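You operate a simulated robot arm through the tools that you are given. There is no shell and no other tool. Be economical: measure what you need, move in short steps, check, and stop when the job is done.

Carry out the task below with a simulated robot arm. There is one attempt and no reset: what you move stays moved.

## Task
Brush the rust off the screw press base with the teal brush.
Fine: wind the knob up, then push the slide in, before you brush; brush back where it lay.
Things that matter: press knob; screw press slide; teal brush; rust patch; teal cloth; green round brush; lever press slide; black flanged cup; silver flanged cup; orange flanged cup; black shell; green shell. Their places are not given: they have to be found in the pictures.

The check looks at the end state, three seconds after you hand in, the way a careful person would. Anything else that was tipped, shoved, dropped, spilled or broken makes it a failure.

## Robot
A 7-joint arm with a two-finger parallel gripper, fixed in place. Base frame: the origin is at the foot of the arm, x ahead of it, y to its left, z up. Lengths are in m, angles in rad, forces in N, time in s.
With the tool pointing down near the work surface it reaches from about 0.24 to 0.68 m from the base axis. Its first joint turns from -1.152 to 1.152 rad. Payload 2.4 kg.
The tool frame sits at the grasp point between the pads (the TCP): z along the fingers, y along the line on which they close. The tips reach 0.03 m beyond it. The gripper opens to 0.094 m. The fingers are 0.028 m wide and 0.01 m thick; the gripper's body (0.05 by 0.096 m) begins 0.055 m behind the TCP.
Orientation is told as [roll, pitch, yaw] about the base's x, y, z axes, in that order, counted from this pose: with the fingers straight down and closing along the base's y, the tool's x points along the base's -x, its y along +y and its z along -z.

## Interface
- The arm moves only by the tool arm_command. Its argument "commands" is a list of rows, each a list of 6 numbers: the shift along the tool's x, y, z in m, then the turn, a rotation vector about the tool's x, y, z in rad. In form: [[dx, dy, dz, wx, wy, wz], ...]. A call has 1 to 12 rows; each row is the pose to reach, as a shift and turn from the pose commanded when the call began, along the tool's axes at that moment. "jaw" is the finger opening in m, from 0 to 0.094, set as the call begins (left out, the last holds). A row lasts 0.2 s, in which the tool goes at most 0.05 m and 0.15 rad; a call with a longer step from one row to the next is refused whole, and so is a gripper value outside its range. A pose out of reach is approached as far as the arm can. The call stops where the force on the tool passes 40 N (or 10 N more than at its start, if that is more) or the arm is blocked; 0.2 s more then pass. The fingers move at their own pace (about 0.153 m/s each) and stop on an object; they squeeze with about 28 N. The grip force told is the motor's: it shows also when the fingers shut on nothing. Time passes only in rows, and 0.2 s behind the last, so rows that repeat a pose let the fingers close. The reply holds the time, the measured pose of the TCP, the force on the tool along the base axes, the opening and the grip force, in the units named above and with some noise.
- Cameras (640 x 400 px; columns grow to the right, rows downward): "scene" is fixed at [0.0354, 0.4961, 1.4145]; the picture's right is [-0.64, -0.77, 0.00], its down [-0.64, 0.54, -0.55] and it looks along [0.42, -0.36, -0.83] (base axes); focal length 214 px, centre (320, 200). "wrist" rides on the gripper at [-0.037, 0, -0.058] in the tool frame; the picture's right is [0.00, -1.00, 0.00], its down [0.97, 0.00, -0.24] and it looks along [0.24, 0.00, 0.97] (tool axes); focal length 218 px, centre (320, 200).
- snapshot(camera): a new picture of that camera. The clock stands still meanwhile.
- measure_at(camera, pixels): for up to 12 pixels [column, row] of the newest picture of that camera ("zoom" is the newest enlarged one), the place [x, y, z] in the base frame of the surface seen there, good to about 0.003 m. The clock stands still meanwhile.
- close_up(camera, box): a new picture of the part [left, top, right, bottom] of that camera's present view, enlarged. The clock stands still meanwhile.
- sign_off(): hands the job in; it is judged then, once.

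Work in short steps. Measure before you move; look again where a grasp or a placing could have gone wrong, and mend it. You have 80 turns and 46 pictures in all, those below and enlarged ones among them. Open the gripper and draw the arm clear of the work before you hand the job in, unless the task says otherwise; then end with one line.

The tools are called by a JSON object that holds its "name" and its "arguments". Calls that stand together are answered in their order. arm_command: Moves the arm, as the interface text tells. Its arguments: {"type":"object","properties":{"commands":{"type":"array"},"jaw":{"type":"number"}},"required":["commands"]} The other tools are called the same way: snapshot (camera) takes a picture; measure_at (camera, pixels) gives the place of the surface under pixels of a picture; close_up (camera, box) takes an enlarged picture of a part of a camera's view; sign_off () hands the job in.

At the start:

```text
t: 0.0
tool_pos: [0.3453, -0.0467, 1.3485]
ee_rot: [0.0, -0.002, -0.001]
contact_force: [0.5, 0.0, 0.7]
gripper_width: 0.0942
finger_force: 0.0
```

scene: 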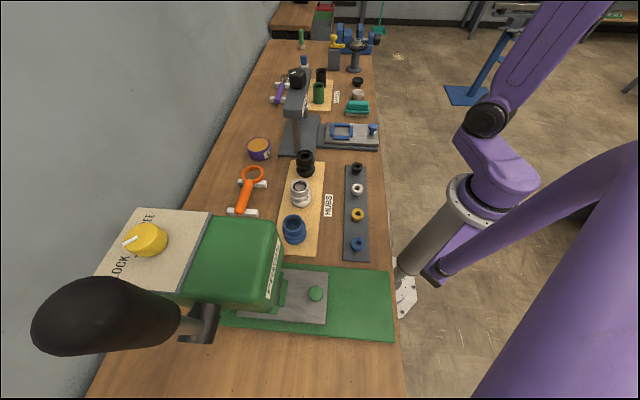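
wrist: 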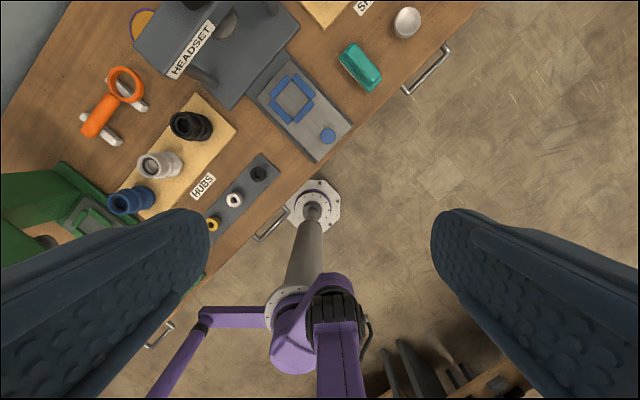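

I see a green press near the camera (around 240,260) and a grey press in the middle (around 300,110). I'll enlarge both to tell which is the screw press and which the lever press.

{"name": "close_up", "arguments": {"camera": "scene", "box": [240, 20, 400, 160]}}

{"name": "close_up", "arguments": {"camera": "scene", "box": [80, 180, 400, 380]}}

```text
2.86 times, centred on (320, 90) of scene
```

zoom: 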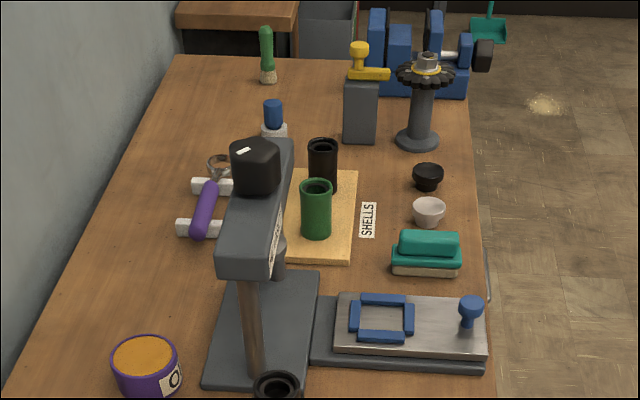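

```text
2.00 times, centred on (240, 280) of scene
```

zoom: 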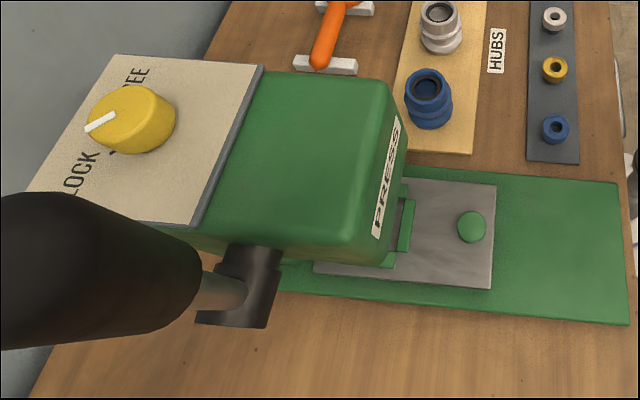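

The grey press has a top black knob with a white mark and a slide with a blue knob: that's the screw press. I'll measure its features and the teal item.

{"name": "measure_at", "arguments": {"camera": "scene", "pixels": [[297, 73], [304, 72], [375, 126], [342, 130], [325, 125], [376, 147], [330, 147], [356, 102], [356, 112], [290, 105], [300, 115], [290, 150]]}}

{"name": "measure_at", "arguments": {"camera": "wrist", "pixels": [[327, 136], [290, 100], [350, 124], [316, 160], [260, 98], [282, 53], [340, 60], [365, 90], [380, 70], [352, 45], [228, 20], [407, 22]]}}

{"name": "close_up", "arguments": {"camera": "wrist", "box": [130, 0, 450, 200]}}

```text
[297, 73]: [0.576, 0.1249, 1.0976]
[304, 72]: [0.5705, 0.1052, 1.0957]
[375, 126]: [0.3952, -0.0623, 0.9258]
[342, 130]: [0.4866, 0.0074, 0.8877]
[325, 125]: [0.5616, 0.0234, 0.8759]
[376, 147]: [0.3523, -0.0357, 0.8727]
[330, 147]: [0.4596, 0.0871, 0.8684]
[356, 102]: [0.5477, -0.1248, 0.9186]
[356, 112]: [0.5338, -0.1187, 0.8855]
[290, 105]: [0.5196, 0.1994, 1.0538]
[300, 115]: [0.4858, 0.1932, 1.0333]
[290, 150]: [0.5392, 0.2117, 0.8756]
```

```text
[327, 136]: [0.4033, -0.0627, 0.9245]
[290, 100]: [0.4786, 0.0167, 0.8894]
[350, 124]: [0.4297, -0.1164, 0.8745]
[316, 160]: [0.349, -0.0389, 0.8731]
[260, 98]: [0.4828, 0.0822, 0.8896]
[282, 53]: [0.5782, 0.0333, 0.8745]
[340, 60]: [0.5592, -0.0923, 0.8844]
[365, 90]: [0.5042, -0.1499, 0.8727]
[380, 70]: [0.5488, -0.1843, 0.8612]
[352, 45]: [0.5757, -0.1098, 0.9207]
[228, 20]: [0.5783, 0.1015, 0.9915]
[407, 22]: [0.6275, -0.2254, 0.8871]
```

```text
2.00 times, centred on (290, 100) of wrist
```

zoom: 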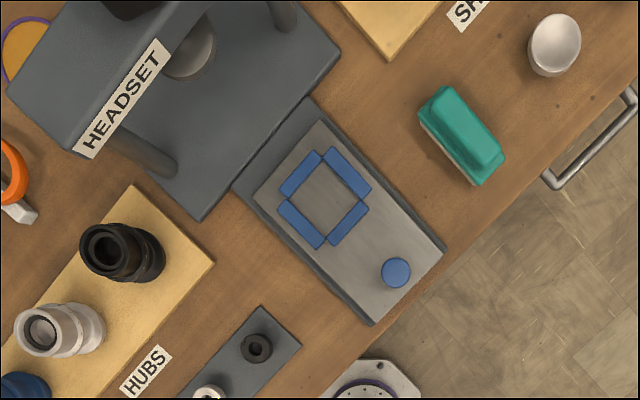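

The teal item near (0.55,-0.12) looks like a brush with pale bristles. I'll move the wrist over it, well above everything, for a nearer look at the brush and slide.

{"name": "arm_command", "arguments": {"commands": [[-0.04, -0.015, 0.025, 0, 0, 0], [-0.08, -0.03, 0.05, 0, 0, 0], [-0.12, -0.045, 0.075, 0, 0, 0], [-0.16, -0.06, 0.1, 0, 0, 0], [-0.2, -0.07, 0.12, 0, 0, 0], [-0.2, -0.07, 0.12, 0, 0, 0]]}}

{"name": "snapshot", "arguments": {"camera": "wrist"}}

```text
t: 1.4
tool_pos: [0.5451, -0.1162, 1.2273]
ee_rot: [0.0, -0.001, 0.0]
contact_force: [0.7, -0.2, 0.0]
gripper_width: 0.0941
finger_force: 0.0
```

```text
40 pictures are left
```

wrist: 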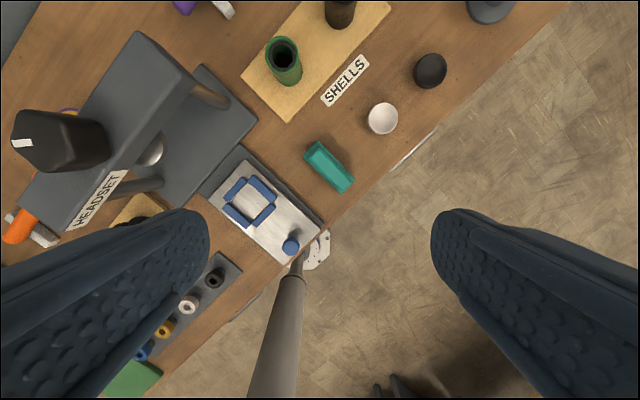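

The knob (60,140) with its white mark and the ram (150,150) are in view. I'll enlarge both and the brush.

{"name": "close_up", "arguments": {"camera": "wrist", "box": [0, 80, 240, 230]}}

{"name": "measure_at", "arguments": {"camera": "zoom", "pixels": [[55, 165], [120, 100], [150, 225], [250, 150], [60, 95], [40, 200], [400, 185], [500, 400], [570, 380], [640, 280], [640, 100], [540, 180]]}}

{"name": "close_up", "arguments": {"camera": "wrist", "box": [200, 100, 440, 250]}}

{"name": "measure_at", "arguments": {"camera": "zoom", "pixels": [[288, 130], [330, 115], [410, 215], [370, 245], [280, 155], [360, 262], [305, 390], [50, 245], [110, 165], [130, 265], [245, 390], [310, 300]]}}

```text
2.67 times, centred on (120, 155) of wrist
```

zoom: 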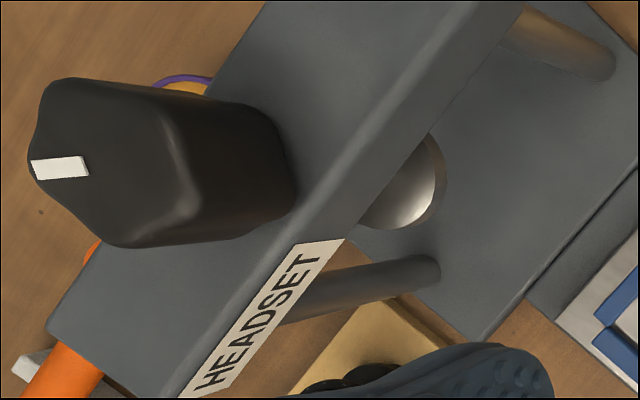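

```text
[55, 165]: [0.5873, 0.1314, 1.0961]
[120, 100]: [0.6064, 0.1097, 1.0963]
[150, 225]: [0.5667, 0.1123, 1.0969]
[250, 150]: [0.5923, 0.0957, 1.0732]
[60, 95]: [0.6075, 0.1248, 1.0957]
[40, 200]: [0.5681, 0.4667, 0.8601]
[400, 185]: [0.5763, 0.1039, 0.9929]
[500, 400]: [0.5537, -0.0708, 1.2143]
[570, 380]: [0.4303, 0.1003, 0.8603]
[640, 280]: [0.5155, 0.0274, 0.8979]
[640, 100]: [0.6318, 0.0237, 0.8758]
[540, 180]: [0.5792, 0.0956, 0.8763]
```

```text
2.67 times, centred on (320, 175) of wrist
```

zoom: 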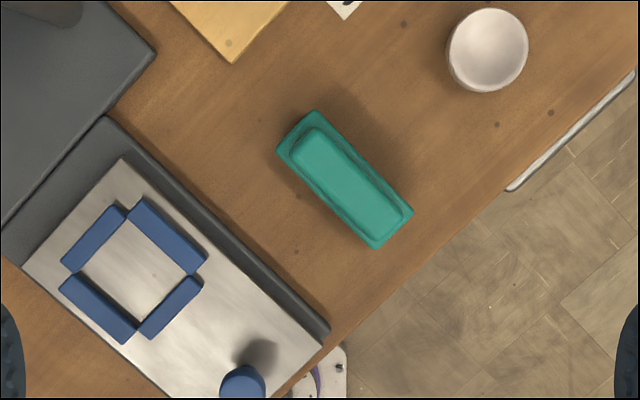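

```text
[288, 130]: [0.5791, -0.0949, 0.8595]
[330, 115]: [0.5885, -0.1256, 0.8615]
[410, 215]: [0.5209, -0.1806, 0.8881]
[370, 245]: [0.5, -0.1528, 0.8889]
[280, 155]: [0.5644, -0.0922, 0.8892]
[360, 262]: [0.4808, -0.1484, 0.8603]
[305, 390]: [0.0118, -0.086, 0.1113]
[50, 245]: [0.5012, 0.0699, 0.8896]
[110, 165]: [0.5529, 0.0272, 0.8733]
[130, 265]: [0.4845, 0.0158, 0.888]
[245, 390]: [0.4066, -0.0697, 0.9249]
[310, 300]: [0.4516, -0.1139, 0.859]
```

Knob top is near (0.59,0.115,1.096). I'll move the wrist over it to find its centre and lobes.

{"name": "arm_command", "arguments": {"commands": [[-0.01, 0.046, -0.006, 0, 0, 0], [-0.02, 0.092, -0.012, 0, 0, 0], [-0.03, 0.138, -0.018, 0, 0, 0], [-0.04, 0.184, -0.024, 0, 0, 0], [-0.045, 0.23, -0.03, 0, 0, 0], [-0.045, 0.23, -0.03, 0, 0, 0]]}}

{"name": "snapshot", "arguments": {"camera": "wrist"}}

```text
t: 2.8
tool_pos: [0.5754, 0.1058, 1.2532]
ee_rot: [-0.001, -0.001, -0.001]
contact_force: [0.5, -0.7, 0.7]
gripper_width: 0.0939
finger_force: 0.0
out of reach, approached as far as the arm can: row 4, 5, 6
```

```text
37 pictures are left
```

wrist: 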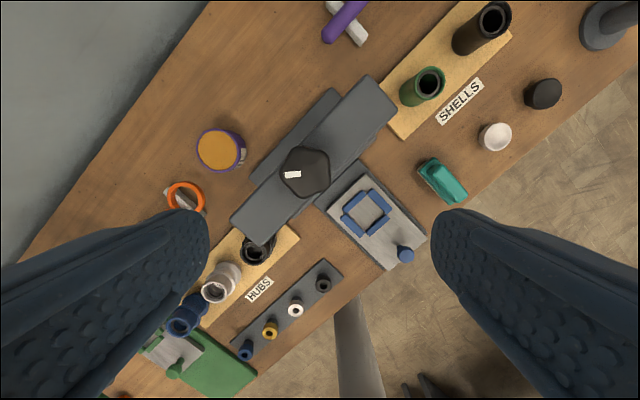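

The knob is centred near (305,172). Enlarging to get its outline.

{"name": "close_up", "arguments": {"camera": "wrist", "box": [224, 112, 384, 212]}}

{"name": "measure_at", "arguments": {"camera": "zoom", "pixels": [[235, 225], [290, 150], [395, 175], [400, 280], [300, 325], [315, 240], [265, 250], [100, 370], [600, 100], [540, 60], [440, 200], [200, 330]]}}

```text
4.00 times, centred on (304, 162) of wrist
```

zoom: 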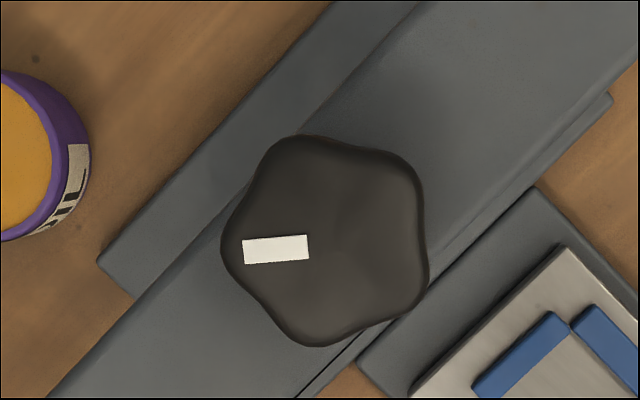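

```text
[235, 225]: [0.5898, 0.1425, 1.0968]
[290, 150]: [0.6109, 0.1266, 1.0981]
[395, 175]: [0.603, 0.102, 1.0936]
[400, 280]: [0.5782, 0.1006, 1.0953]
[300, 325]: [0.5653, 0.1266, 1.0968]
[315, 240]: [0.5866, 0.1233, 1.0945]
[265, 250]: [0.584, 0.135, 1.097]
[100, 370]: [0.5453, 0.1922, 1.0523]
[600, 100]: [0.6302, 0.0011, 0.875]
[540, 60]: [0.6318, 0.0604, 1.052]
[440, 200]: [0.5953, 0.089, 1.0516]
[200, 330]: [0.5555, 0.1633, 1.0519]
```

Knob centre ≈ (0.589,0.120), top 1.097, bar top 1.052; five lobes with one lobe at the mark side (+y). I'll lower to about z 1.16 above it and turn the tool clockwise, so there is range to wind anticlockwise.

{"name": "arm_command", "arguments": {"commands": [[-0.005, 0.005, 0.03, 0, 0, 0.14], [-0.01, 0.01, 0.06, 0, 0, 0.28], [-0.014, 0.014, 0.09, 0, 0, 0.42], [-0.014, 0.014, 0.09, 0, 0, 0.56], [-0.014, 0.014, 0.09, 0, 0, 0.7], [-0.014, 0.014, 0.09, 0, 0, 0.84], [-0.014, 0.014, 0.09, 0, 0, 0.98], [-0.014, 0.014, 0.09, 0, 0, 1.1], [-0.014, 0.014, 0.09, 0, 0, 1.17], [-0.014, 0.014, 0.09, 0, 0, 1.17]]}}

```text
t: 5.0
tool_pos: [0.5895, 0.1204, 1.1619]
ee_rot: [0.004, 0.0, -1.173]
contact_force: [0.1, -0.8, 0.6]
gripper_width: 0.094
finger_force: 0.1
```

Centred over the knob. Descending to z≈1.09 with open jaws, then closing on it.

{"name": "arm_command", "arguments": {"commands": [[0, 0, 0.036, 0, 0, 0], [0, 0, 0.07, 0, 0, 0], [0, 0, 0.07, 0, 0, 0]]}}

{"name": "arm_command", "arguments": {"commands": [[0, 0, 0, 0, 0, 0], [0, 0, 0, 0, 0, 0], [0, 0, 0, 0, 0, 0]], "jaw": 0.02}}

```text
t: 5.8
tool_pos: [0.5896, 0.1209, 1.0925]
ee_rot: [0.002, 0.001, -1.17]
contact_force: [-0.4, -0.4, 0.2]
gripper_width: 0.094
finger_force: 0.1
```

```text
t: 6.6
tool_pos: [0.5868, 0.12, 1.0931]
ee_rot: [-0.009, 0.001, -1.171]
contact_force: [-33.2, -9.4, -3.6]
gripper_width: 0.0536
finger_force: 44.7
```

Gripped (0.0536), with a 33 N side load along the closing line since the lobe/flat grip sits off-centre. I'll shift along tool −y to relieve it.

{"name": "arm_command", "arguments": {"commands": [[0, -0.0015, 0, 0, 0, 0], [0, -0.003, 0, 0, 0, 0], [0, -0.003, 0, 0, 0, 0]]}}

```text
t: 7.4
tool_pos: [0.5874, 0.1209, 1.0919]
ee_rot: [0.001, 0.001, -1.171]
contact_force: [-7.4, -1.6, -3.6]
gripper_width: 0.054
finger_force: 44.9
```

Load is now small. Winding anticlockwise a little (0.3 rad) to see how it responds.

{"name": "arm_command", "arguments": {"commands": [[0, -0.0005, 0, 0, 0, -0.1], [0, -0.0005, 0, 0, 0, -0.2], [0, -0.0005, 0, 0, 0, -0.3], [0, -0.0005, 0, 0, 0, -0.3]]}}

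```text
t: 8.4
tool_pos: [0.587, 0.1204, 1.0925]
ee_rot: [0.002, 0.0, -0.868]
contact_force: [-3.3, 1.2, -8.5]
gripper_width: 0.0538
finger_force: 44.8
```

Vertical force went from −3.6 to −8.5, as if the knob drags the tool down. I'll turn back clockwise past the start to compare.

{"name": "arm_command", "arguments": {"commands": [[0, 0, 0, 0, 0, 0.1], [0, 0, 0, 0, 0, 0.2], [0, 0, 0, 0, 0, 0.3], [0, 0, 0, 0, 0, 0.4], [0, 0, 0, 0, 0, 0.5], [0, 0, 0, 0, 0, 0.6], [0, 0, 0, 0, 0, 0.6]]}}

{"name": "snapshot", "arguments": {"camera": "wrist"}}

```text
t: 10.0
tool_pos: [0.587, 0.1199, 1.0919]
ee_rot: [0.003, 0.0, -1.472]
contact_force: [0.1, 5.5, -5.7]
gripper_width: 0.0539
finger_force: 45.0
```

```text
35 pictures are left
```

wrist: 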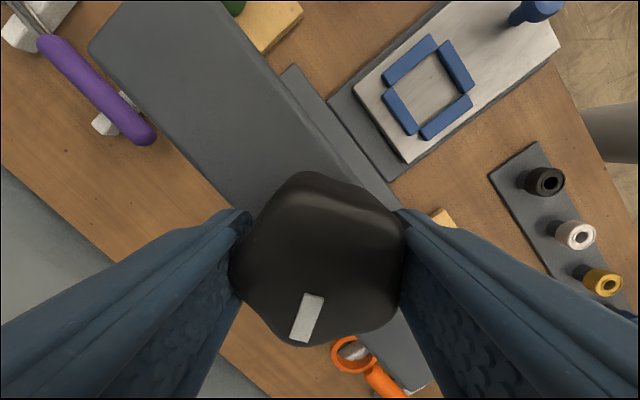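

The knob turned with the gripper (mark near (307,318)), no stop. Now I'll wind anticlockwise a long stretch (1.65 rad) and watch the forces and knob height.

{"name": "arm_command", "arguments": {"commands": [[0, 0, 0, 0, 0, -0.14], [0, 0, 0, 0, 0, -0.28], [0, 0, 0, 0, 0, -0.42], [0, 0, 0, 0, 0, -0.56], [0, 0, 0, 0, 0, -0.7], [0, 0, 0, 0, 0, -0.84], [0, 0, 0, 0, 0, -0.98], [0, 0, 0, 0, 0, -1.12], [0, 0, 0, 0, 0, -1.26], [0, 0, 0, 0, 0, -1.4], [0, 0, 0, 0, 0, -1.54], [0, 0, 0, 0, 0, -1.65]]}}

{"name": "close_up", "arguments": {"camera": "scene", "box": [250, 50, 410, 170]}}

```text
t: 12.6
tool_pos: [0.5865, 0.1202, 1.0922]
ee_rot: [-0.001, 0.0, 0.18]
contact_force: [3.1, 8.3, 2.2]
gripper_width: 0.0539
finger_force: 45.4
```

```text
3.33 times, centred on (330, 110) of scene
```

zoom: 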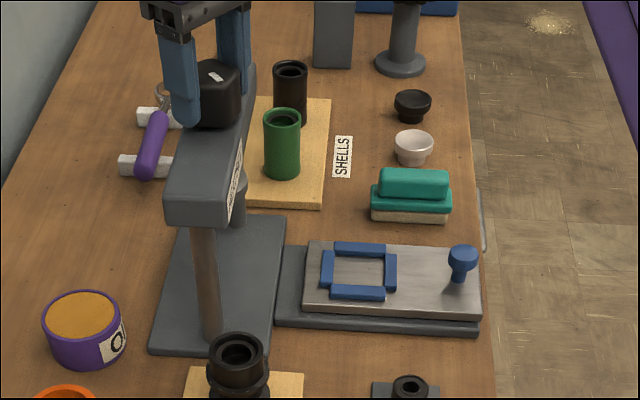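

Vertical force moved to +2.2 (knob pushing up), so anticlockwise seems to raise it. Continuing anticlockwise another 1.3 rad.

{"name": "arm_command", "arguments": {"commands": [[0, 0, 0, 0, 0, -0.14], [0, 0, 0, 0, 0, -0.28], [0, 0, 0, 0, 0, -0.42], [0, 0, 0, 0, 0, -0.56], [0, 0, 0, 0, 0, -0.7], [0, 0, 0, 0, 0, -0.84], [0, 0, 0, 0, 0, -0.98], [0, 0, 0, 0, 0, -1.12], [0, 0, 0, 0, 0, -1.26], [0, 0, 0, 0, 0, -1.3]]}}

```text
t: 14.8
tool_pos: [0.587, 0.1202, 1.0914]
ee_rot: [0.0, 0.0, 1.48]
contact_force: [6.0, 8.1, -3.3]
gripper_width: 0.0541
finger_force: 45.0
```

Reached yaw 1.48 without a stop. I'll open, lift a bit, and check the knob's height and mark.

{"name": "arm_command", "arguments": {"commands": [[0, 0, 0, 0, 0, 0], [0, 0, 0, 0, 0, 0], [0, 0, -0.035, 0, 0, 0], [0, 0, -0.07, 0, 0, 0], [0, 0, -0.07, 0, 0, 0]], "jaw": 0.094}}

{"name": "snapshot", "arguments": {"camera": "wrist"}}

{"name": "measure_at", "arguments": {"camera": "wrist", "pixels": [[318, 220], [300, 210], [335, 210], [320, 235], [320, 200]]}}

```text
t: 16.0
tool_pos: [0.5871, 0.1201, 1.1621]
ee_rot: [-0.002, -0.001, 1.479]
contact_force: [0.6, -0.9, -0.2]
gripper_width: 0.0938
finger_force: 0.1
```

```text
33 pictures are left
```

wrist: 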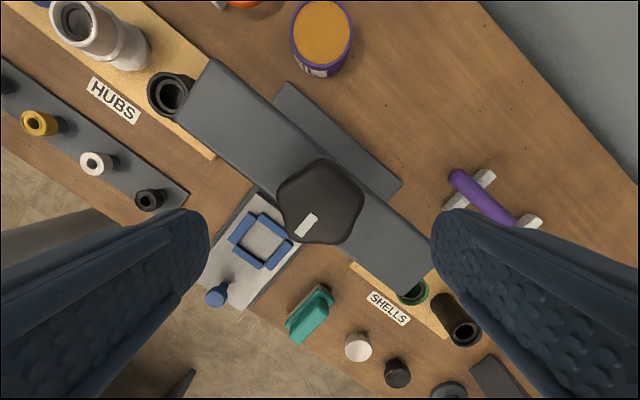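

```text
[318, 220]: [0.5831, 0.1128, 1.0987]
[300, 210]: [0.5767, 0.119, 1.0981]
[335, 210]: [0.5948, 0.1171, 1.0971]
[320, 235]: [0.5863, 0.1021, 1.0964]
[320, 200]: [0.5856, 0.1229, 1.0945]
```

Knob height is unchanged within noise (≈1.097), so I need to see the ram beneath the bar. I'll move out over the slide side and unwind the wrist so the camera can look at the ram.

{"name": "arm_command", "arguments": {"commands": [[0, 0, -0.03, 0, 0, 0.14], [0.03, 0.005, -0.04, 0, 0, 0.28], [0.07, 0.015, -0.04, 0, 0, 0.42], [0.11, 0.025, -0.04, 0, 0, 0.56], [0.15, 0.035, -0.04, 0, 0, 0.7], [0.19, 0.045, -0.04, 0, 0, 0.84], [0.205, 0.049, -0.04, 0, 0, 0.98], [0.205, 0.049, -0.04, 0, 0, 1.12], [0.205, 0.049, -0.04, 0, 0, 1.26], [0.205, 0.049, -0.04, 0, 0, 1.4], [0.205, 0.049, -0.04, 0, 0, 1.48]]}}

{"name": "arm_command", "arguments": {"commands": [[0, 0, 0, 0, 0, 0.14], [0, 0, 0, 0, 0, 0.28], [0, 0, 0, 0, 0, 0.42], [0, 0, 0, 0, 0, 0.56], [0, 0, 0, 0, 0, 0.7], [0, 0, 0, 0, 0, 0.84], [0, 0, 0, 0, 0, 0.98], [0, 0, 0, 0, 0, 1.12], [0, 0, 0, 0, 0, 1.2]]}}

{"name": "arm_command", "arguments": {"commands": [[0, 0, 0.03, 0, 0.12, 0], [0, 0, 0.06, 0, 0.24, 0], [0, 0, 0.09, 0, 0.36, 0], [0, 0, 0.1, 0, 0.48, 0], [0, 0, 0.1, 0, 0.6, 0], [0, 0, 0.1, 0, 0.6, 0]]}}

{"name": "snapshot", "arguments": {"camera": "wrist"}}

```text
t: 18.4
tool_pos: [0.5187, -0.0785, 1.2002]
ee_rot: [-0.002, -0.003, -0.003]
contact_force: [-0.2, -0.3, -0.8]
gripper_width: 0.0942
finger_force: 0.1
```

```text
t: 20.4
tool_pos: [0.5192, -0.0798, 1.2014]
ee_rot: [0.001, 0.0, -1.202]
contact_force: [-0.4, 0.9, 0.3]
gripper_width: 0.0937
finger_force: 0.1
```

```text
t: 21.8
tool_pos: [0.5194, -0.0796, 1.1024]
ee_rot: [0.003, 0.602, -1.198]
contact_force: [0.2, 0.1, 0.6]
gripper_width: 0.0942
finger_force: 0.0
```

```text
32 pictures are left
```

wrist: 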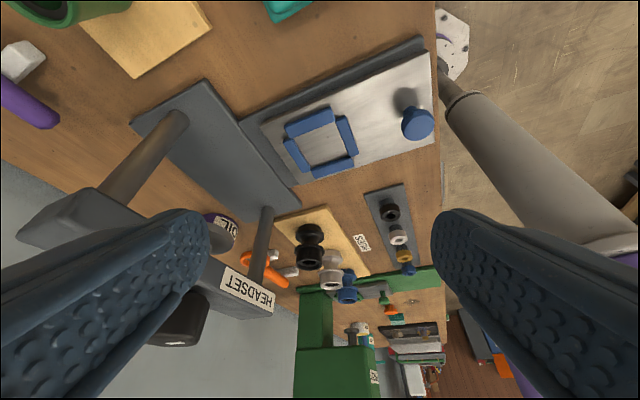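

The ram is hidden behind the left finger. I'll swing the view clockwise about the vertical by 0.6 rad to bring it to the middle.

{"name": "arm_command", "arguments": {"commands": [[0, 0, 0, -0.079, 0, 0.115], [0, 0, 0, -0.158, 0, 0.23], [0, 0, 0, -0.237, 0, 0.346], [0, 0, 0, -0.316, 0, 0.462], [0, 0, 0, -0.395, 0, 0.577], [0, 0, 0, -0.395, 0, 0.577]]}}

{"name": "snapshot", "arguments": {"camera": "wrist"}}

```text
t: 23.2
tool_pos: [0.5194, -0.0792, 1.1013]
ee_rot: [0.001, 0.601, -1.901]
contact_force: [-0.2, -0.2, 0.1]
gripper_width: 0.0939
finger_force: 0.1
```

```text
31 pictures are left
```

wrist: 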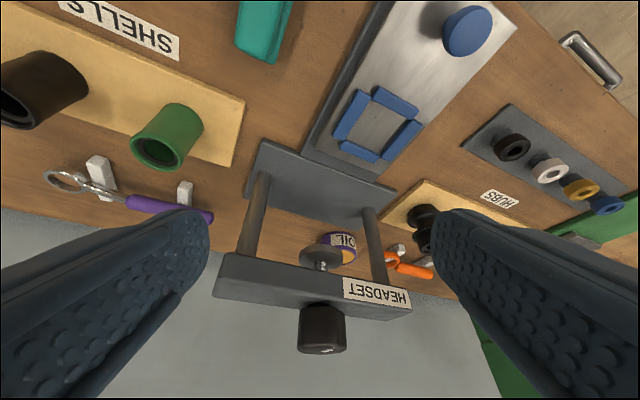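

Now the ram (322,255) hangs below the bar on its spindle. Enlarging and measuring it.

{"name": "close_up", "arguments": {"camera": "wrist", "box": [200, 130, 440, 360]}}

{"name": "measure_at", "arguments": {"camera": "wrist", "pixels": [[321, 253], [321, 246], [310, 254], [335, 255], [321, 266], [321, 275], [250, 265], [322, 340], [322, 325], [300, 170], [322, 200], [355, 215]]}}

```text
1.74 times, centred on (320, 245) of wrist
```

zoom: 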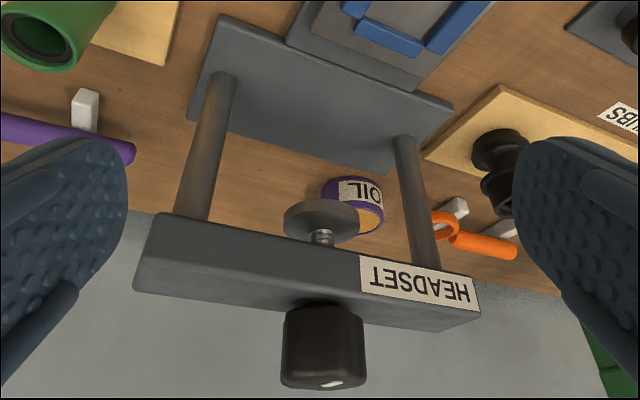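

```text
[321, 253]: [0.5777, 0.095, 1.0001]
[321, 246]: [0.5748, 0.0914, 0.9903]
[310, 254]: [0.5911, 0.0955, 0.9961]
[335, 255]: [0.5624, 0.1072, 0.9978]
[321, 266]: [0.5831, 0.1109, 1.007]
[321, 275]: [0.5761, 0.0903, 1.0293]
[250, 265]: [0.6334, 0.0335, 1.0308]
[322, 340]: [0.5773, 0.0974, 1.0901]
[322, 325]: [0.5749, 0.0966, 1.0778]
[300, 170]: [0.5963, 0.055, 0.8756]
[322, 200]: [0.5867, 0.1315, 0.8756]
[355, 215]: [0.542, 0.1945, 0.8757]
```

Pad top now reads about 1.000–1.005 versus 0.992 before, so anticlockwise appears to raise the ram. I'll straighten up, rise, and go back over the knob for another stroke.

{"name": "arm_command", "arguments": {"commands": [[0.011, 0, -0.017, 0, -0.12, 0], [0.022, 0, -0.033, 0, -0.24, 0], [0.034, 0, -0.05, 0, -0.36, 0], [0.034, 0, -0.05, 0, -0.48, 0], [0.034, 0, -0.05, 0, -0.6, 0], [0.034, 0, -0.05, 0, -0.6, 0]]}}

```text
t: 24.6
tool_pos: [0.518, -0.0799, 1.162]
ee_rot: [0.002, 0.0, -1.898]
contact_force: [1.3, -0.5, 0.1]
gripper_width: 0.0939
finger_force: 0.1
```

Moving back over the knob centre (0.587,0.1195) with the tool at yaw −1.66, aligned with a lobe/flat pair, then lowering and gripping.

{"name": "arm_command", "arguments": {"commands": [[0.042, 0, 0, 0, 0, -0.08], [0.084, 0, 0, 0, 0, -0.16], [0.126, 0, 0, 0, 0, -0.24], [0.168, 0, 0, 0, 0, -0.24], [0.211, 0.001, 0, 0, 0, -0.24], [0.211, 0.001, 0, 0, 0, -0.24], [0.211, 0.001, 0.036, 0, 0, -0.24], [0.211, 0.001, 0.07, 0, 0, -0.24], [0.211, 0.001, 0.07, 0, 0, -0.24]]}}

{"name": "arm_command", "arguments": {"commands": [[0, 0, 0, 0, 0, 0], [0, 0, 0, 0, 0, 0], [0, 0, 0, 0, 0, 0]], "jaw": 0.02}}

```text
t: 26.6
tool_pos: [0.588, 0.1182, 1.0912]
ee_rot: [0.002, 0.001, -1.659]
contact_force: [0.6, -0.4, 0.4]
gripper_width: 0.0942
finger_force: 0.1
```

```text
t: 27.4
tool_pos: [0.5862, 0.1207, 1.091]
ee_rot: [-0.004, -0.001, -1.659]
contact_force: [-17.0, -1.9, -0.4]
gripper_width: 0.054
finger_force: 45.3
```

Gripped at 0.054 with a 17 N side load. Correcting by ~2 mm and winding anticlockwise 1.65 rad.

{"name": "arm_command", "arguments": {"commands": [[0, -0.0018, 0, 0, 0, 0], [0, -0.0018, 0, 0, 0, -0.15], [0, -0.0018, 0, 0, 0, -0.3], [0, -0.0018, 0, 0, 0, -0.45], [0, -0.0018, 0, 0, 0, -0.6], [0, -0.0018, 0, 0, 0, -0.75], [0, -0.0018, 0, 0, 0, -0.9], [0, -0.0018, 0, 0, 0, -1.05], [0, -0.0018, 0, 0, 0, -1.2], [0, -0.0018, 0, 0, 0, -1.35], [0, -0.0018, 0, 0, 0, -1.5], [0, -0.0018, 0, 0, 0, -1.65]]}}

{"name": "arm_command", "arguments": {"commands": [[0, 0, 0, 0, 0, -0.15], [0, 0, 0, 0, 0, -0.3], [0, 0, 0, 0, 0, -0.45], [0, 0, 0, 0, 0, -0.6], [0, 0, 0, 0, 0, -0.75], [0, 0, 0, 0, 0, -0.9], [0, 0, 0, 0, 0, -1.05], [0, 0, 0, 0, 0, -1.2], [0, 0, 0, 0, 0, -1.35], [0, 0, 0, 0, 0, -1.5], [0, 0, 0, 0, 0, -1.65], [0, 0, 0, 0, 0, -1.8]]}}

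```text
t: 30.0
tool_pos: [0.5862, 0.1198, 1.0919]
ee_rot: [-0.001, -0.003, -0.01]
contact_force: [10.9, 9.5, -3.1]
gripper_width: 0.0537
finger_force: 44.5
```

```text
t: 32.6
tool_pos: [0.5867, 0.1193, 1.093]
ee_rot: [-0.003, -0.002, 1.789]
contact_force: [12.5, 12.3, -1.5]
gripper_width: 0.0537
finger_force: 45.0
```

Stroke done to yaw 1.79 without a stop. Releasing and moving out to the earlier viewpoint (0.545,−0.116,1.227) to compare the pad height like for like.

{"name": "arm_command", "arguments": {"commands": [[0, 0, 0, 0, 0, 0], [0, 0, 0, 0, 0, 0], [0, 0, -0.045, 0, 0, 0], [0, 0, -0.09, 0, 0, 0.12], [0.03, 0.013, -0.11, 0, 0, 0.26], [0.07, 0.029, -0.135, 0, 0, 0.4], [0.11, 0.046, -0.135, 0, 0, 0.54], [0.15, 0.063, -0.135, 0, 0, 0.68], [0.19, 0.08, -0.135, 0, 0, 0.82], [0.22, 0.092, -0.135, 0, 0, 0.96], [0.22, 0.092, -0.135, 0, 0, 1.1], [0.22, 0.092, -0.135, 0, 0, 1.24]], "jaw": 0.094}}

{"name": "arm_command", "arguments": {"commands": [[0, 0, 0, 0, 0, 0.14], [0, 0, 0, 0, 0, 0.28], [0, 0, 0, 0, 0, 0.42], [0, 0, 0, 0, 0, 0.55], [0, 0, 0, 0, 0, 0.55]]}}

{"name": "close_up", "arguments": {"camera": "wrist", "box": [0, 80, 240, 230]}}

{"name": "measure_at", "arguments": {"camera": "zoom", "pixels": [[400, 185], [410, 200], [390, 210], [425, 160], [420, 180], [395, 195]]}}

```text
t: 35.2
tool_pos: [0.5448, -0.1157, 1.2269]
ee_rot: [0.0, -0.001, 0.548]
contact_force: [-0.4, -0.6, -0.3]
gripper_width: 0.0938
finger_force: 0.0
```

```text
t: 36.4
tool_pos: [0.5454, -0.1146, 1.227]
ee_rot: [-0.001, 0.0, -0.002]
contact_force: [0.1, 0.2, 0.5]
gripper_width: 0.0937
finger_force: 0.1
```

```text
2.67 times, centred on (120, 155) of wrist
```

zoom: 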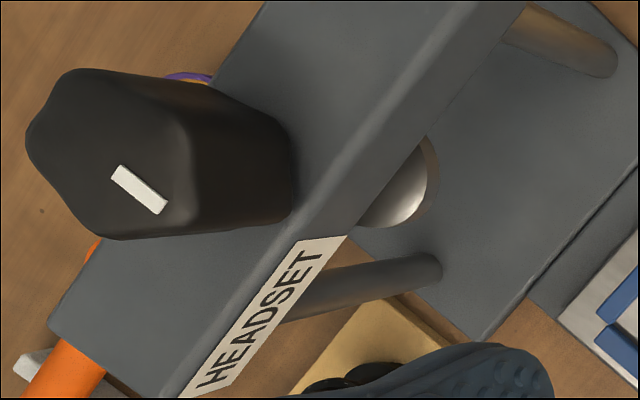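

```text
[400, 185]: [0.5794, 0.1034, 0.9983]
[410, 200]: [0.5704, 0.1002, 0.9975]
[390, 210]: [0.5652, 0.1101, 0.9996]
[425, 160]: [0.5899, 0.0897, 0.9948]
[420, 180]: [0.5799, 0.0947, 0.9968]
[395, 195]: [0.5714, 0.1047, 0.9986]
```

The pad moved from ~0.993 to ~0.998 and its disc edge shifted toward the bar: anticlockwise raises it, about 5 mm per turn. I'll check how much room is left and how high the knob is now.

{"name": "measure_at", "arguments": {"camera": "zoom", "pixels": [[100, 130], [140, 190], [80, 200], [240, 170], [330, 250], [300, 50], [350, 210], [400, 70], [365, 160], [390, 150]]}}

```text
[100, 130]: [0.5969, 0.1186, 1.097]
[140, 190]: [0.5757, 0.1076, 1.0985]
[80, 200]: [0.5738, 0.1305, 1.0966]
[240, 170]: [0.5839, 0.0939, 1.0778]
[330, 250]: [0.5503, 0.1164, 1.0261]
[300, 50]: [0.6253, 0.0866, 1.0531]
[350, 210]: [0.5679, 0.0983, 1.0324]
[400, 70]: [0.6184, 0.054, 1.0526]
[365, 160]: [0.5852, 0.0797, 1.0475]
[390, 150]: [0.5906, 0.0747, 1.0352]
```

Direction is confirmed. Going for another, longer anticlockwise stroke, from yaw −1.98.

{"name": "arm_command", "arguments": {"commands": [[-0.008, 0.045, 0, 0, 0, 0.15], [-0.016, 0.09, 0, 0, 0, 0.3], [-0.024, 0.135, 0.015, 0, 0, 0.45], [-0.033, 0.18, 0.03, 0, 0, 0.6], [-0.0418, 0.215, 0.05, 0, 0, 0.75], [-0.0418, 0.2346, 0.065, 0, 0, 0.9], [-0.0418, 0.2346, 0.065, 0, 0, 1.05], [-0.0418, 0.2346, 0.065, 0, 0, 1.2], [-0.0418, 0.2346, 0.065, 0, 0, 1.35], [-0.0418, 0.2346, 0.065, 0, 0, 1.5], [-0.0418, 0.2346, 0.065, 0, 0, 1.65], [-0.0418, 0.2346, 0.065, 0, 0, 1.8]]}}

{"name": "arm_command", "arguments": {"commands": [[0, 0, 0, 0, 0, 0.14], [0, 0, 0, 0, 0, 0.18], [0, 0, 0.036, 0, 0, 0.18], [0, 0, 0.07, 0, 0, 0.18], [0, 0, 0.07, 0, 0, 0.18]]}}

{"name": "arm_command", "arguments": {"commands": [[0, 0, 0, 0, 0, 0], [0, 0, 0, 0, 0, 0], [0, 0, 0, 0, 0, 0]], "jaw": 0.02}}

```text
t: 39.0
tool_pos: [0.5853, 0.12, 1.1623]
ee_rot: [0.001, 0.001, -1.804]
contact_force: [0.1, -0.3, 0.6]
gripper_width: 0.094
finger_force: 0.1
```

```text
t: 40.2
tool_pos: [0.5858, 0.1182, 1.0913]
ee_rot: [0.003, 0.001, -1.98]
contact_force: [0.3, -0.8, 0.4]
gripper_width: 0.0939
finger_force: 0.0
```

```text
t: 41.0
tool_pos: [0.5859, 0.1184, 1.093]
ee_rot: [0.0, 0.002, -1.98]
contact_force: [0.0, 0.5, -3.2]
gripper_width: 0.0546
finger_force: 44.9
```

Cleanly gripped, no side load. Winding anticlockwise through 3.6 rad in two calls, watching for a stop.

{"name": "arm_command", "arguments": {"commands": [[0, 0, 0, 0, 0, -0.15], [0, 0, 0, 0, 0, -0.3], [0, 0, 0, 0, 0, -0.45], [0, 0, 0, 0, 0, -0.6], [0, 0, 0, 0, 0, -0.75], [0, 0, 0, 0, 0, -0.9], [0, 0, 0, 0, 0, -1.05], [0, 0, 0, 0, 0, -1.2], [0, 0, 0, 0, 0, -1.35], [0, 0, 0, 0, 0, -1.5], [0, 0, 0, 0, 0, -1.65], [0, 0, 0, 0, 0, -1.8]]}}

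{"name": "arm_command", "arguments": {"commands": [[0, 0, 0, 0, 0, -0.15], [0, 0, 0, 0, 0, -0.3], [0, 0, 0, 0, 0, -0.45], [0, 0, 0, 0, 0, -0.6], [0, 0, 0, 0, 0, -0.75], [0, 0, 0, 0, 0, -0.9], [0, 0, 0, 0, 0, -1.05], [0, 0, 0, 0, 0, -1.2], [0, 0, 0, 0, 0, -1.35], [0, 0, 0, 0, 0, -1.5], [0, 0, 0, 0, 0, -1.65], [0, 0, 0, 0, 0, -1.8]]}}

{"name": "close_up", "arguments": {"camera": "wrist", "box": [220, 140, 420, 360]}}

```text
t: 43.6
tool_pos: [0.586, 0.1205, 1.0923]
ee_rot: [0.0, -0.002, -0.18]
contact_force: [12.9, 13.3, -2.4]
gripper_width: 0.0537
finger_force: 44.8
```

```text
t: 46.2
tool_pos: [0.5868, 0.1193, 1.0934]
ee_rot: [-0.004, 0.0, 1.621]
contact_force: [15.6, 11.0, -2.0]
gripper_width: 0.0538
finger_force: 45.4
```

```text
1.82 times, centred on (320, 250) of wrist
```

zoom: 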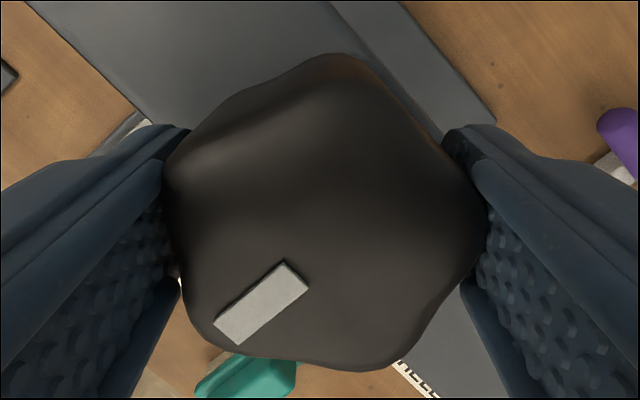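

The mark shows the knob now barely moves: roughly 130° after stroke 1, 126° after stroke 2 and 146° now, while the gripper swept ~200° each time. It seems to be at its upper stop with the fingers slipping. I'll release, lift and check the mark.

{"name": "arm_command", "arguments": {"commands": [[0, 0, 0, 0, 0, 0], [0, 0, 0, 0, 0, 0], [0, 0, -0.035, 0, 0, 0.07], [0, 0, -0.07, 0, 0, 0.14], [0, 0, -0.07, 0, 0, 0.14]], "jaw": 0.094}}

{"name": "close_up", "arguments": {"camera": "wrist", "box": [240, 130, 400, 260]}}

{"name": "measure_at", "arguments": {"camera": "zoom", "pixels": [[320, 250], [260, 250], [400, 280], [320, 330], [350, 200], [320, 380]]}}

```text
t: 47.4
tool_pos: [0.5861, 0.119, 1.1623]
ee_rot: [-0.001, 0.0, 1.48]
contact_force: [0.3, -0.1, -0.4]
gripper_width: 0.0941
finger_force: 0.1
```

```text
3.08 times, centred on (320, 195) of wrist
```

zoom: 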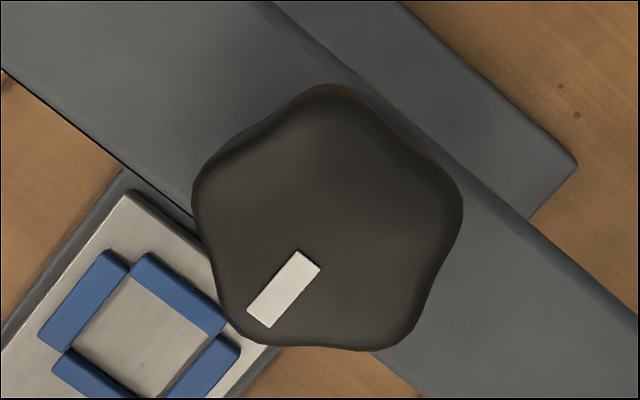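

```text
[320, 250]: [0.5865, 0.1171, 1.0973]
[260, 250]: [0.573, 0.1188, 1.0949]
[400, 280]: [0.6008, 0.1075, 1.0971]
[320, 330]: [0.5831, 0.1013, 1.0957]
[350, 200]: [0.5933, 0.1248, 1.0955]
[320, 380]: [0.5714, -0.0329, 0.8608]
```

Same orientation as after stroke 1, so the knob is at its upper stop. Now I'll go out along the slide's axis to a spot outward of the slide knob (≈(0.36,−0.105)) at safe height, unwinding the wrist to yaw −0.785.

{"name": "arm_command", "arguments": {"commands": [[0.0, 0.0, -0.02, 0, 0, 0.14], [0.034, 0.029, -0.02, 0, 0, 0.28], [0.068, 0.058, -0.02, 0, 0, 0.42], [0.102, 0.087, -0.02, 0, 0, 0.56], [0.136, 0.116, -0.02, 0, 0, 0.7], [0.17, 0.145, -0.02, 0, 0, 0.84], [0.205, 0.174, -0.02, 0, 0, 0.98], [0.24, 0.203, -0.02, 0, 0, 1.12], [0.2435, 0.205, -0.02, 0, 0, 1.26], [0.2435, 0.205, -0.02, 0, 0, 1.4], [0.2435, 0.205, -0.02, 0, 0, 1.54], [0.2435, 0.205, -0.02, 0, 0, 1.68]], "jaw": 0.0}}

{"name": "arm_command", "arguments": {"commands": [[0, 0, 0, 0, 0, 0.14], [0, 0, 0, 0, 0, 0.28], [0, 0, 0, 0, 0, 0.42], [0, 0, 0, 0, 0, 0.56], [0, 0, 0, 0, 0, 0.585], [0, 0, 0, 0, 0, 0.585]]}}

{"name": "snapshot", "arguments": {"camera": "wrist"}}

```text
t: 50.0
tool_pos: [0.3589, -0.1043, 1.1825]
ee_rot: [0.0, -0.002, -0.204]
contact_force: [-0.4, 0.6, -0.1]
gripper_width: 0.0
finger_force: 27.5
```

```text
t: 51.4
tool_pos: [0.3606, -0.1043, 1.1825]
ee_rot: [0.001, -0.002, -0.785]
contact_force: [-0.6, -0.2, 0.1]
gripper_width: 0.0
finger_force: 27.6
```

```text
26 pictures are left
```

wrist: 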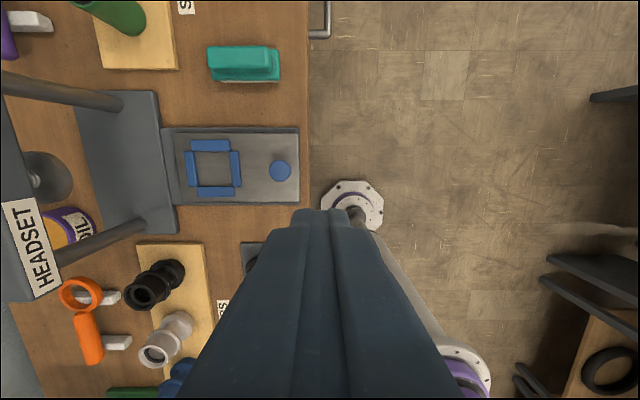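

The view is aligned with the slide (left = inward). Measuring the slide knob and plate edges.

{"name": "measure_at", "arguments": {"camera": "wrist", "pixels": [[281, 169], [273, 169], [288, 169], [280, 163], [280, 178], [296, 150], [296, 197], [180, 150], [180, 190], [168, 160], [213, 168], [120, 160]]}}

```text
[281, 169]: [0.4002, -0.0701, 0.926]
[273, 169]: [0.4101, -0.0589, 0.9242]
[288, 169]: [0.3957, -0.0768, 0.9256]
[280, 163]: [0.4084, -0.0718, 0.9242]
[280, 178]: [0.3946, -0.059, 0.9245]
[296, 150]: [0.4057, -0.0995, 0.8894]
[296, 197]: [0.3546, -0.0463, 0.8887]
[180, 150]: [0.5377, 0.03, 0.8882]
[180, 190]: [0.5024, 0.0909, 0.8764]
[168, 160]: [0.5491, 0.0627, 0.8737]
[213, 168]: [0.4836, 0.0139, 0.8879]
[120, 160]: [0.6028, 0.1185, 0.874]
```

Knob centre ≈ (0.402,−0.067), top 0.925; slide axis at ~45°. Lowering closed fingers behind the knob to TCP z≈0.932 (tips above the slide at ~0.90).

{"name": "arm_command", "arguments": {"commands": [[-0.0024, 0, 0.045, 0, 0, 0], [-0.0024, 0, 0.09, 0, 0, 0], [-0.0024, 0, 0.135, 0, 0, 0], [-0.0024, 0, 0.18, 0, 0, 0], [-0.0024, 0, 0.22, 0, 0, 0], [-0.0024, 0, 0.2505, 0, 0, 0], [-0.0024, 0, 0.2505, 0, 0, 0]]}}

{"name": "arm_command", "arguments": {"commands": [[0, 0.02, 0, 0, 0, 0], [0, 0.04, 0, 0, 0, 0], [0, 0.06, 0, 0, 0, 0], [0, 0.08, 0, 0, 0, 0], [0, 0.08, 0, 0, 0, 0]]}}

```text
t: 53.0
tool_pos: [0.3625, -0.1056, 0.9314]
ee_rot: [0.002, -0.002, -0.785]
contact_force: [-0.2, -0.8, 0.1]
gripper_width: 0.0
finger_force: 27.8
```

```text
t: 54.2
tool_pos: [0.4179, -0.0493, 0.931]
ee_rot: [0.0, 0.0, -0.785]
contact_force: [0.4, 0.4, 0.0]
gripper_width: 0.0
finger_force: 28.2
```

The tool moved 0.08 along with little resistance. Checking that the slide went along.

{"name": "snapshot", "arguments": {"camera": "wrist"}}

{"name": "close_up", "arguments": {"camera": "scene", "box": [250, 50, 410, 170]}}

```text
25 pictures are left
```

wrist: 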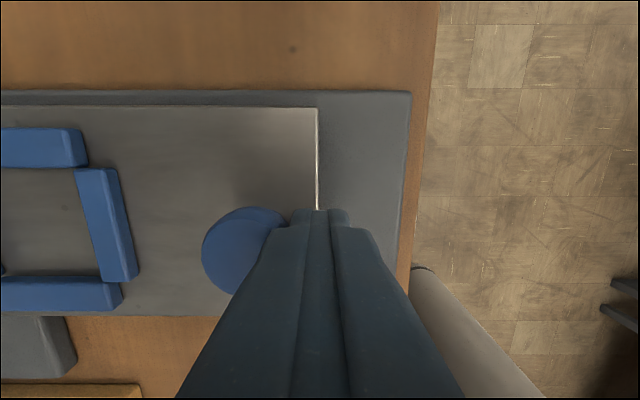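

```text
3.33 times, centred on (330, 110) of scene
```

zoom: 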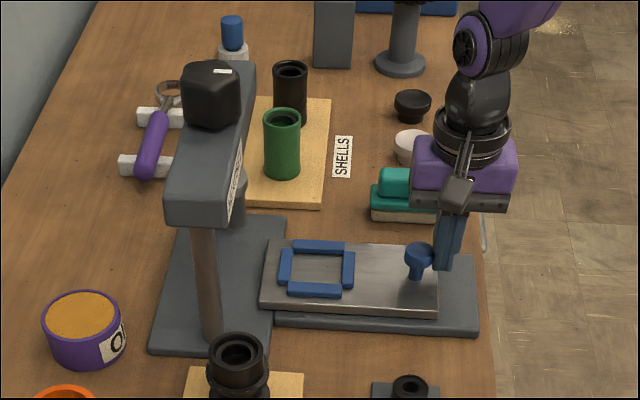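

The slide follows nicely. Pushing on inward until it meets its stop.

{"name": "arm_command", "arguments": {"commands": [[0, 0.02, 0, 0, 0, 0], [0, 0.04, 0, 0, 0, 0], [0, 0.06, 0, 0, 0, 0], [0, 0.075, 0, 0, 0, 0], [0, 0.085, 0, 0, 0, 0], [0, 0.095, 0, 0, 0, 0], [0, 0.105, 0, 0, 0, 0], [0, 0.115, 0, 0, 0, 0]]}}

{"name": "snapshot", "arguments": {"camera": "wrist"}}

{"name": "close_up", "arguments": {"camera": "scene", "box": [250, 50, 410, 170]}}

```text
t: 56.0
tool_pos: [0.4926, 0.0231, 0.932]
ee_rot: [-0.016, 0.014, -0.793]
contact_force: [-7.8, -4.4, 4.9]
gripper_width: 0.0
finger_force: 27.8
stopped in row 8: the force on the tool passed its limit (the readings are from after the stop); the commanded pose is now the measured one
```

```text
23 pictures are left
```

wrist: 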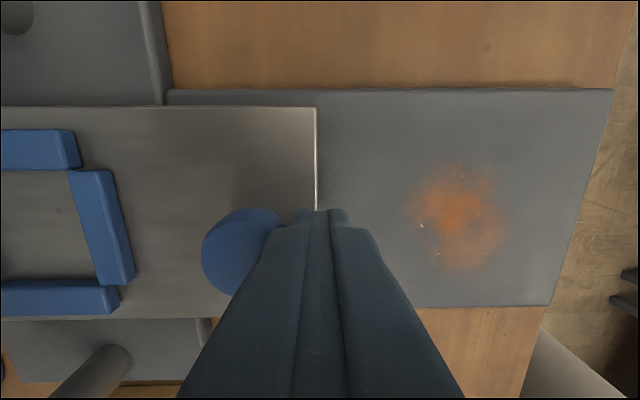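

```text
3.33 times, centred on (330, 110) of scene
```

zoom: 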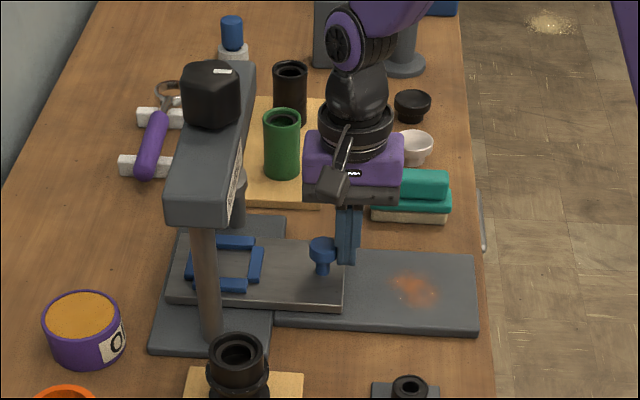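

The slide hit its stop and the rust patch is exposed at about (455,220). Measuring the patch, then backing off and going to the brush.

{"name": "measure_at", "arguments": {"camera": "wrist", "pixels": [[458, 218], [405, 215], [510, 220], [458, 165], [458, 272], [340, 110], [600, 100], [545, 295], [440, 295], [420, 170], [500, 180], [500, 265]]}}

{"name": "arm_command", "arguments": {"commands": [[0, -0.02, 0, 0, 0, 0], [0, -0.03, -0.04, 0, 0, 0], [0, -0.03, -0.08, 0, 0, 0], [0, -0.03, -0.12, 0, 0, 0], [0, -0.03, -0.16, 0, 0, 0], [0, -0.03, -0.2, 0, 0, 0], [0, -0.03, -0.2, 0, 0, 0]]}}

```text
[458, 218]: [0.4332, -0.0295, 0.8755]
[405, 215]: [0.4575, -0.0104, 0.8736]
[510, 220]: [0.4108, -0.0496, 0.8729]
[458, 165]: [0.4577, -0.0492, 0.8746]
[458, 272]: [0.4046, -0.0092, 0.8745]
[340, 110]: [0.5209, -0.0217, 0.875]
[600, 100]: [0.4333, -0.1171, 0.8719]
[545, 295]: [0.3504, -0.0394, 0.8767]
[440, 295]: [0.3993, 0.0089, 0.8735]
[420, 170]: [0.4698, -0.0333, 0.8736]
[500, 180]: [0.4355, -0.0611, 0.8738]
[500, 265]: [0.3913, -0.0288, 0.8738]
```

```text
t: 57.6
tool_pos: [0.4746, 0.0036, 1.1325]
ee_rot: [-0.014, 0.011, -0.789]
contact_force: [0.9, 0.3, 0.6]
gripper_width: 0.0
finger_force: 28.3
```

Rust centre ≈ (0.432,−0.030), radius ≈ 0.035, plate top ≈ 0.874. Moving above the brush with jaws open for a close look, also correcting the slight tilt.

{"name": "arm_command", "arguments": {"commands": [[-0.037, -0.01, 0, -0.0177, 0, 0], [-0.074, -0.02, 0, -0.0177, 0, 0], [-0.111, -0.03, 0, -0.0177, 0, 0], [-0.148, -0.0417, 0, -0.0177, 0, 0], [-0.148, -0.0417, 0, -0.0177, 0, 0]], "jaw": 0.094}}

{"name": "close_up", "arguments": {"camera": "wrist", "box": [200, 80, 440, 230]}}

```text
t: 58.8
tool_pos: [0.5493, -0.1305, 1.1313]
ee_rot: [0.003, 0.011, -0.791]
contact_force: [-1.1, 0.5, 0.3]
gripper_width: 0.0939
finger_force: 0.1
```

```text
2.67 times, centred on (320, 155) of wrist
```

zoom: 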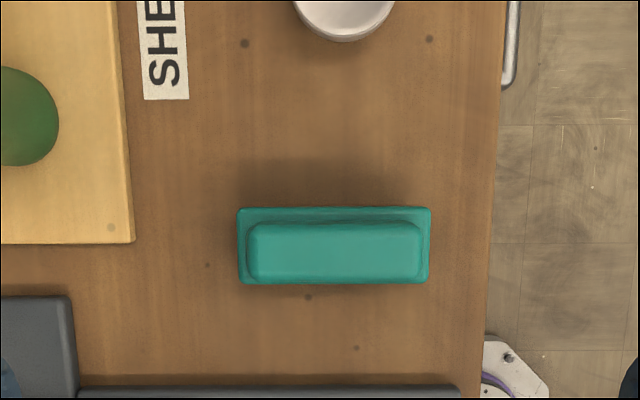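

The brush lies along the slide direction. Measuring handle and base outlines.

{"name": "measure_at", "arguments": {"camera": "zoom", "pixels": [[335, 250], [256, 250], [415, 250], [335, 228], [335, 273], [241, 245], [428, 245], [335, 210], [335, 215], [245, 211], [425, 211], [335, 300]]}}

```text
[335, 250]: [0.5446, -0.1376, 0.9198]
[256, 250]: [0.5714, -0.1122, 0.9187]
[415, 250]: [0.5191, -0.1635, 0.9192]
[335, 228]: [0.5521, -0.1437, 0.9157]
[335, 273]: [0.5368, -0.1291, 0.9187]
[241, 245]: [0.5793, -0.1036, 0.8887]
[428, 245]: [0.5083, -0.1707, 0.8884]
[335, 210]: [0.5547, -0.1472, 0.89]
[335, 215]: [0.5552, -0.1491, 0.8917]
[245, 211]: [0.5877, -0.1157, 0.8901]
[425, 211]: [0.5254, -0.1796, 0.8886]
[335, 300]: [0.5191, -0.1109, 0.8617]
```

Handle centre ≈ (0.5445,−0.137), top 0.92, base top 0.889, handle long axis along the slide direction. Turning the tool to yaw +0.785 so the jaws close across the handle.

{"name": "arm_command", "arguments": {"commands": [[-0.001, -0.008, 0, 0, 0, -0.14], [-0.001, -0.008, 0, 0, 0, -0.28], [-0.001, -0.008, 0, 0, 0, -0.42], [-0.001, -0.008, 0, 0, 0, -0.56], [-0.001, -0.008, 0, 0, 0, -0.7], [-0.001, -0.008, 0, 0, 0, -0.84], [-0.001, -0.008, 0, 0, 0, -0.98], [-0.001, -0.008, 0, 0, 0, -1.12], [-0.001, -0.008, 0, 0, 0, -1.26], [-0.001, -0.008, 0, 0, 0, -1.4], [-0.001, -0.008, 0, 0, 0, -1.54], [-0.001, -0.008, 0, 0, 0, -1.576]]}}

{"name": "arm_command", "arguments": {"commands": [[0, 0, 0.045, 0.0099, -0.0057, 0], [0, 0, 0.09, 0.0099, -0.0057, 0], [0, 0, 0.13, 0.0099, -0.0057, 0], [0, 0, 0.16, 0.0099, -0.0057, 0], [0, 0, 0.16, 0.0099, -0.0057, 0]]}}

{"name": "snapshot", "arguments": {"camera": "wrist"}}

```text
t: 61.4
tool_pos: [0.5441, -0.1363, 1.1308]
ee_rot: [0.011, -0.004, 0.787]
contact_force: [0.0, -0.7, 1.1]
gripper_width: 0.094
finger_force: 0.0
```

```text
t: 62.6
tool_pos: [0.5458, -0.1345, 0.97]
ee_rot: [-0.001, -0.01, 0.784]
contact_force: [0.1, 0.3, 0.1]
gripper_width: 0.0939
finger_force: 0.0
```

```text
20 pictures are left
```

wrist: 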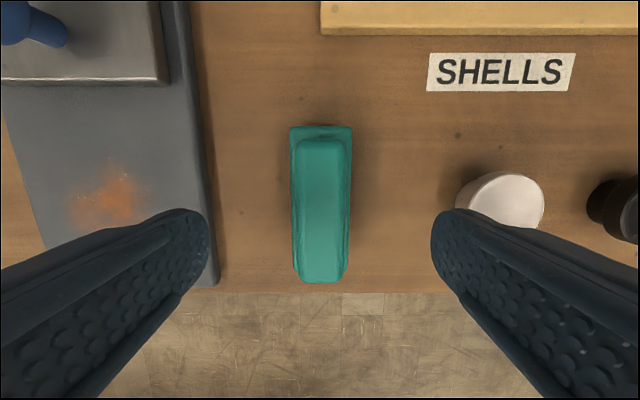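

Handle centred at (322,210) between the fingers, cup clear. Lowering to z≈0.923 with a narrower opening, then closing.

{"name": "arm_command", "arguments": {"commands": [[0.002, 0, 0.02, -0.007, 0.007, 0], [0.002, 0, 0.046, -0.007, 0.007, 0], [0.002, 0, 0.046, -0.007, 0.007, 0]], "jaw": 0.06}}

{"name": "arm_command", "arguments": {"commands": [[0, 0, 0, 0, 0, 0], [0, 0, 0, 0, 0, 0], [0, 0, 0, 0, 0, 0]], "jaw": 0.01}}

```text
t: 63.4
tool_pos: [0.5442, -0.136, 0.9249]
ee_rot: [0.007, -0.003, 0.786]
contact_force: [-0.2, -0.2, -0.1]
gripper_width: 0.0597
finger_force: 0.2
```

```text
t: 64.2
tool_pos: [0.5428, -0.1349, 0.9263]
ee_rot: [0.008, -0.005, 0.784]
contact_force: [-0.5, 0.8, -0.8]
gripper_width: 0.027
finger_force: 28.2
```

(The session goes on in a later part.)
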